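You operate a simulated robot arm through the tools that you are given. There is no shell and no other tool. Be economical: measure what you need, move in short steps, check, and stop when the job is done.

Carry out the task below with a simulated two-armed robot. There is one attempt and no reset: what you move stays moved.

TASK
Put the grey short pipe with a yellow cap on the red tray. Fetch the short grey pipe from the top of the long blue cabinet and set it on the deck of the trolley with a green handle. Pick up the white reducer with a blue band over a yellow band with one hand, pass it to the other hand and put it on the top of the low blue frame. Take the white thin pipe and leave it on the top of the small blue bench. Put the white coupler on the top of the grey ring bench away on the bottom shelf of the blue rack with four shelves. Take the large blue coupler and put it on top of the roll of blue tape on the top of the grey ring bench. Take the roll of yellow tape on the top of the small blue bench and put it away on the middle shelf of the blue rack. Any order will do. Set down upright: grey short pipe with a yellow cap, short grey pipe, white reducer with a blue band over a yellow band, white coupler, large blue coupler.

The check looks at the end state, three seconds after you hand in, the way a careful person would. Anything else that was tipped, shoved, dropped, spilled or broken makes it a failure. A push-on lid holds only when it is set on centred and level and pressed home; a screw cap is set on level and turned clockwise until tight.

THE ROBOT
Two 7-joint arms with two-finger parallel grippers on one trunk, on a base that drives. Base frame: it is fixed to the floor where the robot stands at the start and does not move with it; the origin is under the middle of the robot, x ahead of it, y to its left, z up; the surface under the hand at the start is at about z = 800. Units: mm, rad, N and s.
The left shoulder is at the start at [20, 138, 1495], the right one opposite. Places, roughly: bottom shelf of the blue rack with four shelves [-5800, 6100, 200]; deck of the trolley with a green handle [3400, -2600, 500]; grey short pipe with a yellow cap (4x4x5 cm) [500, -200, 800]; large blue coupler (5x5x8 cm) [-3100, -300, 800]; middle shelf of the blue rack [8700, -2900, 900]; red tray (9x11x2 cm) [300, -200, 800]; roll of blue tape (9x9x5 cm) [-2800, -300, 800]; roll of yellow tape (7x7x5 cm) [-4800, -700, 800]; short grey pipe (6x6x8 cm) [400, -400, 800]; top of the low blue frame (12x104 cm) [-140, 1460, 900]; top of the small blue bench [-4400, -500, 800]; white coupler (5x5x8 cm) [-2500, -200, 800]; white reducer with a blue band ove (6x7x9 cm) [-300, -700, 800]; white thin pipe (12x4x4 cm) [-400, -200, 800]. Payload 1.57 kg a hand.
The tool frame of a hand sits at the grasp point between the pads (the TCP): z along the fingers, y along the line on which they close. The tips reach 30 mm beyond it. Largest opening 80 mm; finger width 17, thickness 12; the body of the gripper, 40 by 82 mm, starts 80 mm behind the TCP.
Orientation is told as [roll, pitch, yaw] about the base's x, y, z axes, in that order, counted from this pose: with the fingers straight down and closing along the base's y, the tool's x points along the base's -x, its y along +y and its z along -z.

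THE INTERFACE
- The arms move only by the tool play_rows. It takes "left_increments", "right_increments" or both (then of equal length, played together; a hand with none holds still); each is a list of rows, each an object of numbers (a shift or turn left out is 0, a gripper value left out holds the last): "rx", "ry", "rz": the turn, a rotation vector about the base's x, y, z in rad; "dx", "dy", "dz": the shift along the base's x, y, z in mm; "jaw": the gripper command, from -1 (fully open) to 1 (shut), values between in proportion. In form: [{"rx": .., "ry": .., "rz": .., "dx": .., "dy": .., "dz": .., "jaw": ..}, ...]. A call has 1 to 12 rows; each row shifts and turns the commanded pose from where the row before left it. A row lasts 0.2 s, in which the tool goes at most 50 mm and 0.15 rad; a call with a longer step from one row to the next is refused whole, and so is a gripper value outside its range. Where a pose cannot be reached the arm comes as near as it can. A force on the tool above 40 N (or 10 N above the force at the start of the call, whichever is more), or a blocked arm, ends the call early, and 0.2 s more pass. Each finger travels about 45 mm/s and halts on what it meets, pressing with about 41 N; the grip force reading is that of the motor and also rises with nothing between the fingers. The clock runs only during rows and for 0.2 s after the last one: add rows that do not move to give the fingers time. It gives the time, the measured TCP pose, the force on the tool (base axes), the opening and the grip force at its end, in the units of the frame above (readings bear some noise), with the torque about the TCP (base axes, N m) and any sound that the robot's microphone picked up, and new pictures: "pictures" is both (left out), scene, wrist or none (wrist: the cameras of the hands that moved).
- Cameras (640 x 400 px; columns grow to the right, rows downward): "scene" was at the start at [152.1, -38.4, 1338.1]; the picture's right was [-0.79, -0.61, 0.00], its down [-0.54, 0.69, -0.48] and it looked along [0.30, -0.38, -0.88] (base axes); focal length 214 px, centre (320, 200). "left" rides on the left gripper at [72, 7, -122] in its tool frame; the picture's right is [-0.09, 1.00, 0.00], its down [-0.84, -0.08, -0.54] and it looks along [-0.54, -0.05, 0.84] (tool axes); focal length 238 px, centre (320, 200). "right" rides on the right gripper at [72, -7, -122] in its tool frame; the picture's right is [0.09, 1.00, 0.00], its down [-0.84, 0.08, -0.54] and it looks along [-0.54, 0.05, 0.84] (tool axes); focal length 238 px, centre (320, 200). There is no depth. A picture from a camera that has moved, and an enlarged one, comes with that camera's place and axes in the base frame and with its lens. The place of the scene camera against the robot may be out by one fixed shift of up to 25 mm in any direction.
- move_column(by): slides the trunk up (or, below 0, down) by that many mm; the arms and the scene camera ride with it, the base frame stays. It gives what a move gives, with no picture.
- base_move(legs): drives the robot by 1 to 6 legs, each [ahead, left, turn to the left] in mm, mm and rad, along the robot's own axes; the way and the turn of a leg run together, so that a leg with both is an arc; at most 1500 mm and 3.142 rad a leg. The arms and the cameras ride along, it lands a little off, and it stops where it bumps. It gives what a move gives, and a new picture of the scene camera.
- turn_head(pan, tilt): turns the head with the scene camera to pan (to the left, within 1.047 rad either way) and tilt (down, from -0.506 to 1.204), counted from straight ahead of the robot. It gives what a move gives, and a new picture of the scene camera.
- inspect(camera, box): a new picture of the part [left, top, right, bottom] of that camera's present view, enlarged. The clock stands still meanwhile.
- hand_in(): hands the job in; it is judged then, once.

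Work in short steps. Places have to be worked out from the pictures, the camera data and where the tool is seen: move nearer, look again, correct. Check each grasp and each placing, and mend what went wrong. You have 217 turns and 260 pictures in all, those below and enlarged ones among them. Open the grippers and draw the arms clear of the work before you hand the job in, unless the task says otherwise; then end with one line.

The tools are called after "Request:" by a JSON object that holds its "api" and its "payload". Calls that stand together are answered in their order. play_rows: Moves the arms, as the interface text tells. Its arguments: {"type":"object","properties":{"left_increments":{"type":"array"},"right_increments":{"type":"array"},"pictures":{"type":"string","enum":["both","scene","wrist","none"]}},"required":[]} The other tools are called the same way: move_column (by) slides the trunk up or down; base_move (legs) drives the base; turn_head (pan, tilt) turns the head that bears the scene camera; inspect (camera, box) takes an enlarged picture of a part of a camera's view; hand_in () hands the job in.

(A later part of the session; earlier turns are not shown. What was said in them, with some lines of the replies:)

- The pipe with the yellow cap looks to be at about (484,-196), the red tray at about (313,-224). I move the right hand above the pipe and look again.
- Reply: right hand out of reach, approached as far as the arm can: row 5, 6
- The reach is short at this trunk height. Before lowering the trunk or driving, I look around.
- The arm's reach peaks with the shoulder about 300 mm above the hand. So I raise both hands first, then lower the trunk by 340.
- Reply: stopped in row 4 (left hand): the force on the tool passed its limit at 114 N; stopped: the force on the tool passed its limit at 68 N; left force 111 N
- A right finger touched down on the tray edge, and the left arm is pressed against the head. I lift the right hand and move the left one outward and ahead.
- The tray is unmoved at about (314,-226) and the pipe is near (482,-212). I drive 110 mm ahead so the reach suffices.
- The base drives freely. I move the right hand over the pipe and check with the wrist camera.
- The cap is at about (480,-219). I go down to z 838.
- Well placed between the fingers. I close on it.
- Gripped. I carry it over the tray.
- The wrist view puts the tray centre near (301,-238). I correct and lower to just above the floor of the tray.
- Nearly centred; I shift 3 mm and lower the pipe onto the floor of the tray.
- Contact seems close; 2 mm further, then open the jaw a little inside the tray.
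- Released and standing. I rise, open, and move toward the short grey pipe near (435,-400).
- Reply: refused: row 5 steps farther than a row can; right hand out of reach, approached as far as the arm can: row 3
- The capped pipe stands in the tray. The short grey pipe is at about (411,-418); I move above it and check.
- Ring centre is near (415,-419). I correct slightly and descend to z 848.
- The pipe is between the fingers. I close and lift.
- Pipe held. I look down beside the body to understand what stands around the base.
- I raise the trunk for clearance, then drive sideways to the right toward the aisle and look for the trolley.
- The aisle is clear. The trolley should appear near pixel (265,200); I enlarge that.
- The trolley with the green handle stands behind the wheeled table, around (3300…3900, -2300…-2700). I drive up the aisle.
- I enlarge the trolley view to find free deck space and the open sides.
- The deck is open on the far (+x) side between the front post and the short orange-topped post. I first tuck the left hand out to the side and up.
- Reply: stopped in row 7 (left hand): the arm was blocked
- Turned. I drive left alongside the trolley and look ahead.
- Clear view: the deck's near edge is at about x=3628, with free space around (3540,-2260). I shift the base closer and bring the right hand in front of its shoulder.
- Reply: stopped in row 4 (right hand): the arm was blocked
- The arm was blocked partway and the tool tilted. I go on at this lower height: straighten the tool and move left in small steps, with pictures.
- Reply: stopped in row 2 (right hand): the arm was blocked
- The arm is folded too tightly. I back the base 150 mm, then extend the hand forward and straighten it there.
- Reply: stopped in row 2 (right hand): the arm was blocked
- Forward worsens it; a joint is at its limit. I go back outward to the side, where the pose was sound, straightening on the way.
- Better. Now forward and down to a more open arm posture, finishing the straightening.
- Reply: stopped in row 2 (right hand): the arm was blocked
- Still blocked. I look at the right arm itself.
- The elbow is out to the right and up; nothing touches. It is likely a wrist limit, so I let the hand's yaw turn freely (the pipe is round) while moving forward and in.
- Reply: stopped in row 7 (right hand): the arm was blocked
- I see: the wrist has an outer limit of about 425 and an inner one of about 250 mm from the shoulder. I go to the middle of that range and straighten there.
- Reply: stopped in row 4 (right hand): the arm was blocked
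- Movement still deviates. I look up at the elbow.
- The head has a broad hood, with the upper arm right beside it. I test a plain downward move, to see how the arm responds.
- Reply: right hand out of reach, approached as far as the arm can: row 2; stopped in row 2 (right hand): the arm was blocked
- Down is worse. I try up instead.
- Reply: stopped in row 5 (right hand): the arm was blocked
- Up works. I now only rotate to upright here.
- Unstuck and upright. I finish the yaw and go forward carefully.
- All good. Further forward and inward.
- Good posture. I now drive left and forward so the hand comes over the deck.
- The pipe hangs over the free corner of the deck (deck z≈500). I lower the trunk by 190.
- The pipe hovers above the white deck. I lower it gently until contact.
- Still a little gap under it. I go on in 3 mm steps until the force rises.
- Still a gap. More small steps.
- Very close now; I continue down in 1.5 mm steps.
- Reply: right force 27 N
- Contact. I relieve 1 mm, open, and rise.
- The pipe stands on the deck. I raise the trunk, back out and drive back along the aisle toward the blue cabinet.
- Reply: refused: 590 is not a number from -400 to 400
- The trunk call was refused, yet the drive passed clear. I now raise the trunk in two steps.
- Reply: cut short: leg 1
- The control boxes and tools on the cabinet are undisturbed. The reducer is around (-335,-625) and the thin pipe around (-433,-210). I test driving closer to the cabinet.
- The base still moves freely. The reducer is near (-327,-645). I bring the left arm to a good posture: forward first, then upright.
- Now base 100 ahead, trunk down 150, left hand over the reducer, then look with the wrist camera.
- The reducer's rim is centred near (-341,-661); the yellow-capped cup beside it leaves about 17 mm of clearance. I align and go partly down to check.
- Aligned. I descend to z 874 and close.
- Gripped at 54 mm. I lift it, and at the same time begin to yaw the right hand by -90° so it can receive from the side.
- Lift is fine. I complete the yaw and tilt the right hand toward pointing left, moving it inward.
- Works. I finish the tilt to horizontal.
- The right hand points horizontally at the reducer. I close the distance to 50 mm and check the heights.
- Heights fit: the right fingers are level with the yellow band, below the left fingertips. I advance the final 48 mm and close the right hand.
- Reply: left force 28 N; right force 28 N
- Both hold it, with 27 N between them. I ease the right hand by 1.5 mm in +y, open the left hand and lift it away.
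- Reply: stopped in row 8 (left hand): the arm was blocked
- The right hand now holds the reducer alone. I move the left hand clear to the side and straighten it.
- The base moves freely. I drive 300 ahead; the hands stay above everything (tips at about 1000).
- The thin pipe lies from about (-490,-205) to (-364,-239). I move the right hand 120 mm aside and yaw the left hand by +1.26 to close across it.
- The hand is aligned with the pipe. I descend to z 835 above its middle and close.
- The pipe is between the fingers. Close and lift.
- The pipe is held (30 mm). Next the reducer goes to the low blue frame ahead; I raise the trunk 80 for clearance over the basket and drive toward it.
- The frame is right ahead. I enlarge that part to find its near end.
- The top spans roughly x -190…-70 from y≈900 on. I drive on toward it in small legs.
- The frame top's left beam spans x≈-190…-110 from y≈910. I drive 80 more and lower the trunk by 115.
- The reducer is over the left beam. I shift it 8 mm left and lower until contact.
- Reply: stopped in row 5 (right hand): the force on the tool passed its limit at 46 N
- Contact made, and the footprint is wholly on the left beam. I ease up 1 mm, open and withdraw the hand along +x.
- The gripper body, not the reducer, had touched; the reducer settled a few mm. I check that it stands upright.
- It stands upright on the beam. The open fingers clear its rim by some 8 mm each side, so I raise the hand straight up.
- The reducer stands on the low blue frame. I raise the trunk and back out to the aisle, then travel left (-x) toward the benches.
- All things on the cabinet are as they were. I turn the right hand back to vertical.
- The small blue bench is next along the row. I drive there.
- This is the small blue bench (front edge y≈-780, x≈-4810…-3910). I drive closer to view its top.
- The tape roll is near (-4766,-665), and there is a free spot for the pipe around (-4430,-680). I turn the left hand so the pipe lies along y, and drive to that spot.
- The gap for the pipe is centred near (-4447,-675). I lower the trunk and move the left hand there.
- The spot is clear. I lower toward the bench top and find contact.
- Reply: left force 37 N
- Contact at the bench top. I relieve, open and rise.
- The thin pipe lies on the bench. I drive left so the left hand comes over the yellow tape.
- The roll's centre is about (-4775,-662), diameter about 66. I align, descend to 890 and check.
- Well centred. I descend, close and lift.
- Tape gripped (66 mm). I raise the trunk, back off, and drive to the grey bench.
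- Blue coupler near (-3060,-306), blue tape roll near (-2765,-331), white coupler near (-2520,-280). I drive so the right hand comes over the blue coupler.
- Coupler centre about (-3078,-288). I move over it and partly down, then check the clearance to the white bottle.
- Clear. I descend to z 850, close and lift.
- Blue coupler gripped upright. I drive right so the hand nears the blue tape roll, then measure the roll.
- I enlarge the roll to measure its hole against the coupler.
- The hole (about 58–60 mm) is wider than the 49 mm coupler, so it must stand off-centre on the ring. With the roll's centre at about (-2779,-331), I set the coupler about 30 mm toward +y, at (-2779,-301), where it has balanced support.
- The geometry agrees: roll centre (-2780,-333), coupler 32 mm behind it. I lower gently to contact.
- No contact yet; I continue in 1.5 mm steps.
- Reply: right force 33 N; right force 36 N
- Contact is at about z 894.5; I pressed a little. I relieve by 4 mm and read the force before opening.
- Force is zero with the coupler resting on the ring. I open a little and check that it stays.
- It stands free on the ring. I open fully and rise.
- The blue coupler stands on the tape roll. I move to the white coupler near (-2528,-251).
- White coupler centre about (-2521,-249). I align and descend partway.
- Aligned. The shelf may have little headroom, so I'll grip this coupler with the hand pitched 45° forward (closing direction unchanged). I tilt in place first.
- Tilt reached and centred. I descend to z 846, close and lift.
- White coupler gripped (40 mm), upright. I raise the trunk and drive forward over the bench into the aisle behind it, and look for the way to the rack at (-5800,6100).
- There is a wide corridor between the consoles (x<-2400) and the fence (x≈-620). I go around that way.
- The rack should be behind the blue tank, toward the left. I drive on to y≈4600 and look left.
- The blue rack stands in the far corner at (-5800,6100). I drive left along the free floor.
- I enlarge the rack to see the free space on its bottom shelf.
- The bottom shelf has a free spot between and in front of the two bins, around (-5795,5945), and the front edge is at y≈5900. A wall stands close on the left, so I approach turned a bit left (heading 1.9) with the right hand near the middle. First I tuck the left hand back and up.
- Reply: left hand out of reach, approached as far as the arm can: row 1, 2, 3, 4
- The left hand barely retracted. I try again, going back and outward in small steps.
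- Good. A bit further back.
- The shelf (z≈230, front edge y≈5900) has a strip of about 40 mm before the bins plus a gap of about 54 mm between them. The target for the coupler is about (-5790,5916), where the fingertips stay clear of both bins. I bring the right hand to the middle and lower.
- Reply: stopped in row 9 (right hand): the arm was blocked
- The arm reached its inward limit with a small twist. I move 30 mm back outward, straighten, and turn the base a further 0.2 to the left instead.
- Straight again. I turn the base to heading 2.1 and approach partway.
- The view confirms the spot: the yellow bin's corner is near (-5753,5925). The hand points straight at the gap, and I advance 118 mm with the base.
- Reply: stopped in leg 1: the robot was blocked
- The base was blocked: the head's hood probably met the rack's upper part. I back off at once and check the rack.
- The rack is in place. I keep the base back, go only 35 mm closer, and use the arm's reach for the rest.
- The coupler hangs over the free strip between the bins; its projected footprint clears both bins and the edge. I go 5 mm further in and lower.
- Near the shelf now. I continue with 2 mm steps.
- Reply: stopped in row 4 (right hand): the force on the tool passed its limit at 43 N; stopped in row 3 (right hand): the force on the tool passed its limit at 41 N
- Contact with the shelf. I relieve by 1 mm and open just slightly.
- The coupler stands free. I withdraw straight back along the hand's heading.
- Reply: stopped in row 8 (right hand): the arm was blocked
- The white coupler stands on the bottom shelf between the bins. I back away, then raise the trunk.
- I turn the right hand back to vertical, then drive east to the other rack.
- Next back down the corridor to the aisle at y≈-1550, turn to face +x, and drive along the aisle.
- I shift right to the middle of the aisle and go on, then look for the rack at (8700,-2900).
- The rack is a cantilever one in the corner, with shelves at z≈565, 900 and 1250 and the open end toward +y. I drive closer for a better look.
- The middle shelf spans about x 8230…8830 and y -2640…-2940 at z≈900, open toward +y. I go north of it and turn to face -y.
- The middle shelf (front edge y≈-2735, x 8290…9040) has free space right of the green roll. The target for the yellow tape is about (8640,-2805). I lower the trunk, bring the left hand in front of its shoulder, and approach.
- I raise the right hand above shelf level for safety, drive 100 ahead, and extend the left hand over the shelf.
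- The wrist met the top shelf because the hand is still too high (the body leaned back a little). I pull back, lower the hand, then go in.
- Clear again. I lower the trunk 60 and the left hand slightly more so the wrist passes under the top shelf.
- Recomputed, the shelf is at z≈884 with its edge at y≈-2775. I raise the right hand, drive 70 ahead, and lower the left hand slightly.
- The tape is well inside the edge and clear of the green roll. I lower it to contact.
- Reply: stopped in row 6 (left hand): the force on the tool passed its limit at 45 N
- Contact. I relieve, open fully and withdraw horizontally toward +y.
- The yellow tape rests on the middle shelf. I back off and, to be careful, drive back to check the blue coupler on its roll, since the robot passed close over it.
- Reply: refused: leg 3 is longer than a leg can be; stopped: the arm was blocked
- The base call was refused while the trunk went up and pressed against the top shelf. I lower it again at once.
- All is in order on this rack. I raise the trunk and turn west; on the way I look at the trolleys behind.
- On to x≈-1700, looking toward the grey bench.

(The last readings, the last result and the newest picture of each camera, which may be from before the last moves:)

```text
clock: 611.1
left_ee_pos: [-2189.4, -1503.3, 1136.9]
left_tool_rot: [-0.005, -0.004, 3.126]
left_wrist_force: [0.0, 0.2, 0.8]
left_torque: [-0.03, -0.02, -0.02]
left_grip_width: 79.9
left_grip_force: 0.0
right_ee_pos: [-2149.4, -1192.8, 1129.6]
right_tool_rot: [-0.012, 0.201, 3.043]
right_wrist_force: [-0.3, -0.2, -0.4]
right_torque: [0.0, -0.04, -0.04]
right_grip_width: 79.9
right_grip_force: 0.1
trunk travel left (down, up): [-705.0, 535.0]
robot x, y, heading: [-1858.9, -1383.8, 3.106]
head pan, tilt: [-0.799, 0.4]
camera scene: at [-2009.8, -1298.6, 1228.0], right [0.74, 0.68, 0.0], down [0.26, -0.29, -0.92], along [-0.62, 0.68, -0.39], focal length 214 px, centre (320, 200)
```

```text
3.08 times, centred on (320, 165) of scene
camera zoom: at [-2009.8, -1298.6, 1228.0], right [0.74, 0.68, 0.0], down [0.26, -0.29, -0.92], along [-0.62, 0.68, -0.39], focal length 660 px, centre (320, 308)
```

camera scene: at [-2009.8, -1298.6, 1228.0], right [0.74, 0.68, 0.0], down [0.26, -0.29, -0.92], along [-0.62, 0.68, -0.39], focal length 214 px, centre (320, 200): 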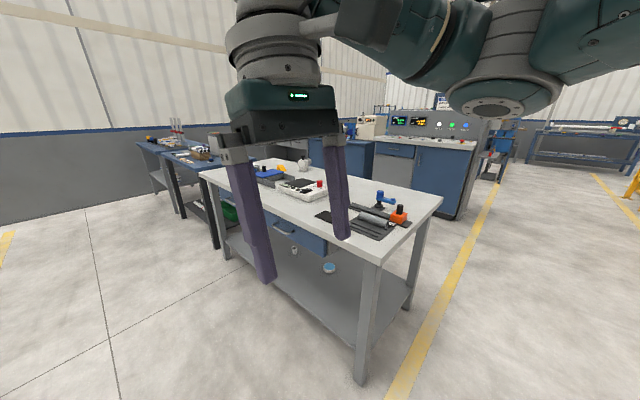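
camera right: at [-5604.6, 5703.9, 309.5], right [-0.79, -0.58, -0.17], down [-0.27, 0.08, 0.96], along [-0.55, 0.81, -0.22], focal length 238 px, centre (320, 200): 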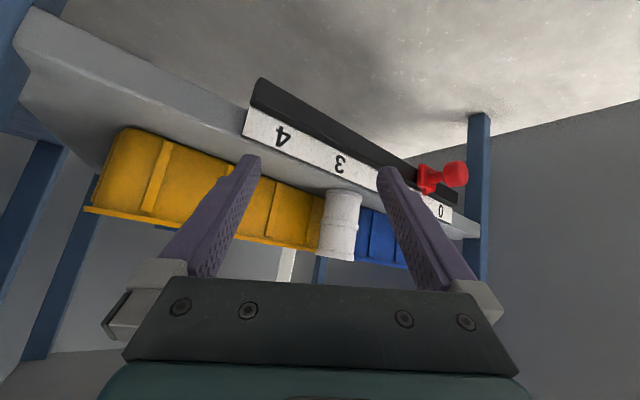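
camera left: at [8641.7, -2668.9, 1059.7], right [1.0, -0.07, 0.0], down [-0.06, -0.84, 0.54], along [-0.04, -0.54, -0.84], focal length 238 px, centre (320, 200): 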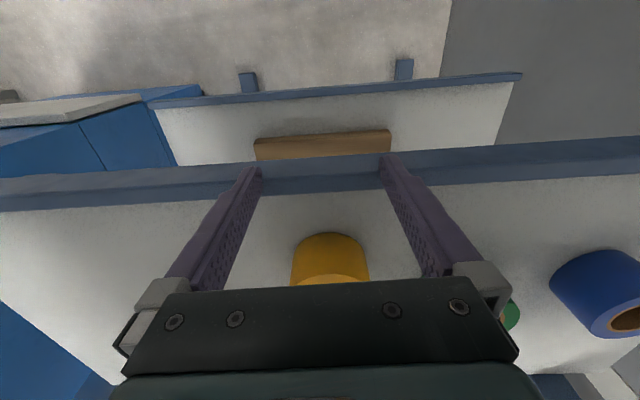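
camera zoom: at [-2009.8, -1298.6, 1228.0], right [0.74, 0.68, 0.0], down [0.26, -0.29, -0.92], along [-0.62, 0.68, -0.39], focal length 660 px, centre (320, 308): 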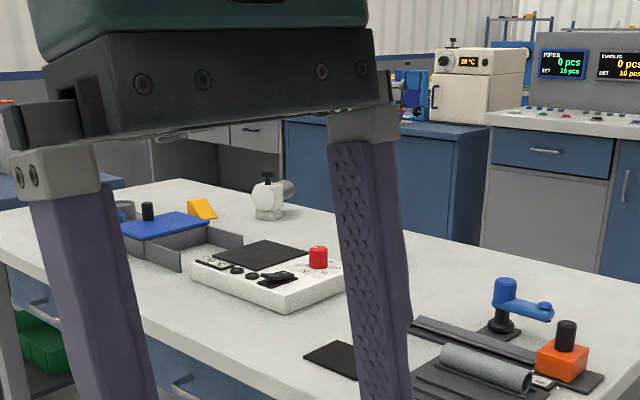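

In the straight-ahead picture the coupler was visible at the right. I turn the head back a bit and enlarge there.

Request:
{"api": "turn_head", "payload": {"pan": -0.4, "tilt": 0.3}}

Request:
{"api": "turn_head", "payload": {"pan": 0.0, "tilt": 0.2}}

Request:
{"api": "inspect", "payload": {"camera": "scene", "box": [560, 220, 640, 300]}}

```text
clock: 611.9
left_ee_pos: [-2187.8, -1502.6, 1136.2]
left_tool_rot: [-0.005, -0.004, 3.127]
left_wrist_force: [0.5, 0.0, -0.9]
left_torque: [-0.01, 0.0, 0.02]
left_grip_width: 80.0
left_grip_force: 0.1
right_ee_pos: [-2149.3, -1192.9, 1129.0]
right_tool_rot: [-0.012, 0.201, 3.044]
right_wrist_force: [-0.7, 0.0, 1.5]
right_torque: [0.01, 0.0, -0.04]
right_grip_width: 80.1
right_grip_force: 0.1
trunk travel left (down, up): [-705.0, 535.0]
robot x, y, heading: [-1861.7, -1382.1, 3.104]
head pan, tilt: [-0.4, 0.3]
camera scene: at [-2032.1, -1327.9, 1237.2], right [0.42, 0.91, 0.0], down [0.27, -0.12, -0.96], along [-0.87, 0.4, -0.3], focal length 214 px, centre (320, 200)
```

scene: 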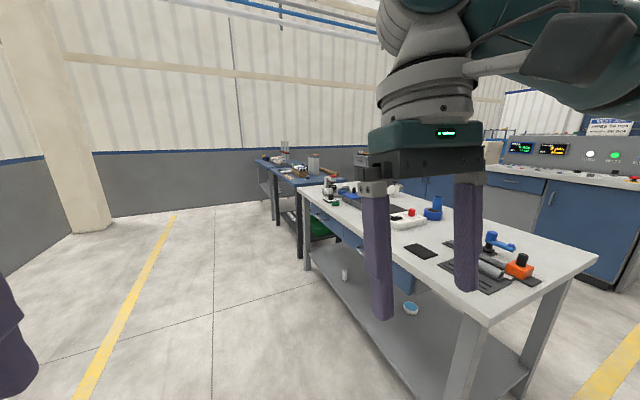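

```text
clock: 612.8
left_ee_pos: [-2189.2, -1504.2, 1136.0]
left_tool_rot: [-0.005, -0.002, 3.128]
left_wrist_force: [-0.8, -1.3, 0.1]
left_torque: [0.0, 0.03, 0.03]
left_grip_width: 79.8
left_grip_force: 0.0
right_ee_pos: [-2148.9, -1191.1, 1130.5]
right_tool_rot: [-0.011, 0.204, 3.043]
right_wrist_force: [-0.1, -1.2, 0.5]
right_torque: [-0.03, -0.02, -0.03]
right_grip_width: 80.2
right_grip_force: 0.1
trunk travel left (down, up): [-705.0, 535.0]
robot x, y, heading: [-1859.4, -1386.0, 3.114]
head pan, tilt: [0.0, 0.201]
camera scene: at [-2040.4, -1364.0, 1246.5], right [0.03, 1.0, 0.0], down [0.2, -0.01, -0.98], along [-0.98, 0.03, -0.2], focal length 214 px, centre (320, 200)
```

scene: 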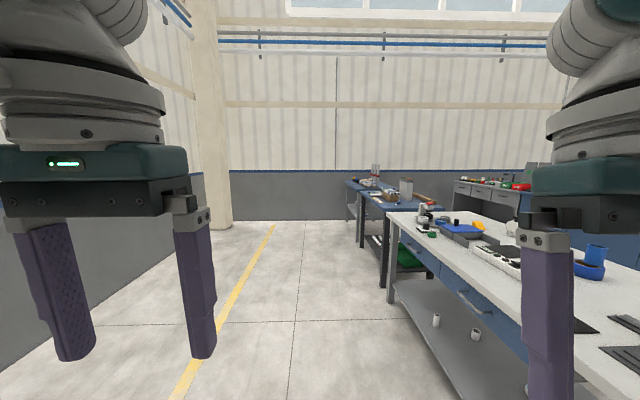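

```text
5.00 times, centred on (600, 260) of scene
camera zoom: at [-2040.4, -1364.0, 1246.5], right [0.03, 1.0, 0.0], down [0.2, -0.01, -0.98], along [-0.98, 0.03, -0.2], focal length 1072 px, centre (-1080, -100)
```

zoom: 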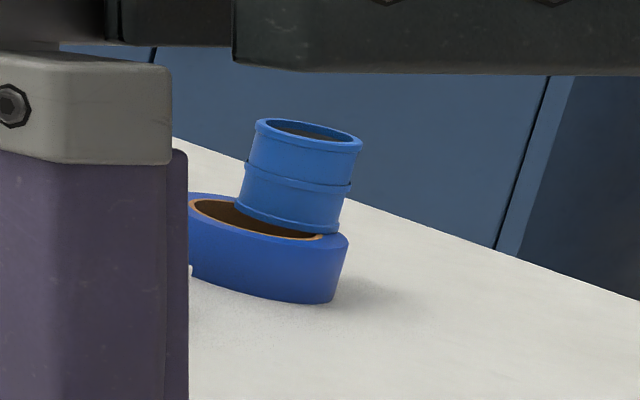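

The blue coupler stands upright on the roll. The grippers are open and the arms are clear of the work, so I hand in.

Request:
{"api": "hand_in", "payload": {}}

```text
The job is handed in.
```

I did all seven parts of the task, checked each in the pictures as I placed it, and handed the job in with both grippers open and the arms clear; I have not seen the check's verdict.
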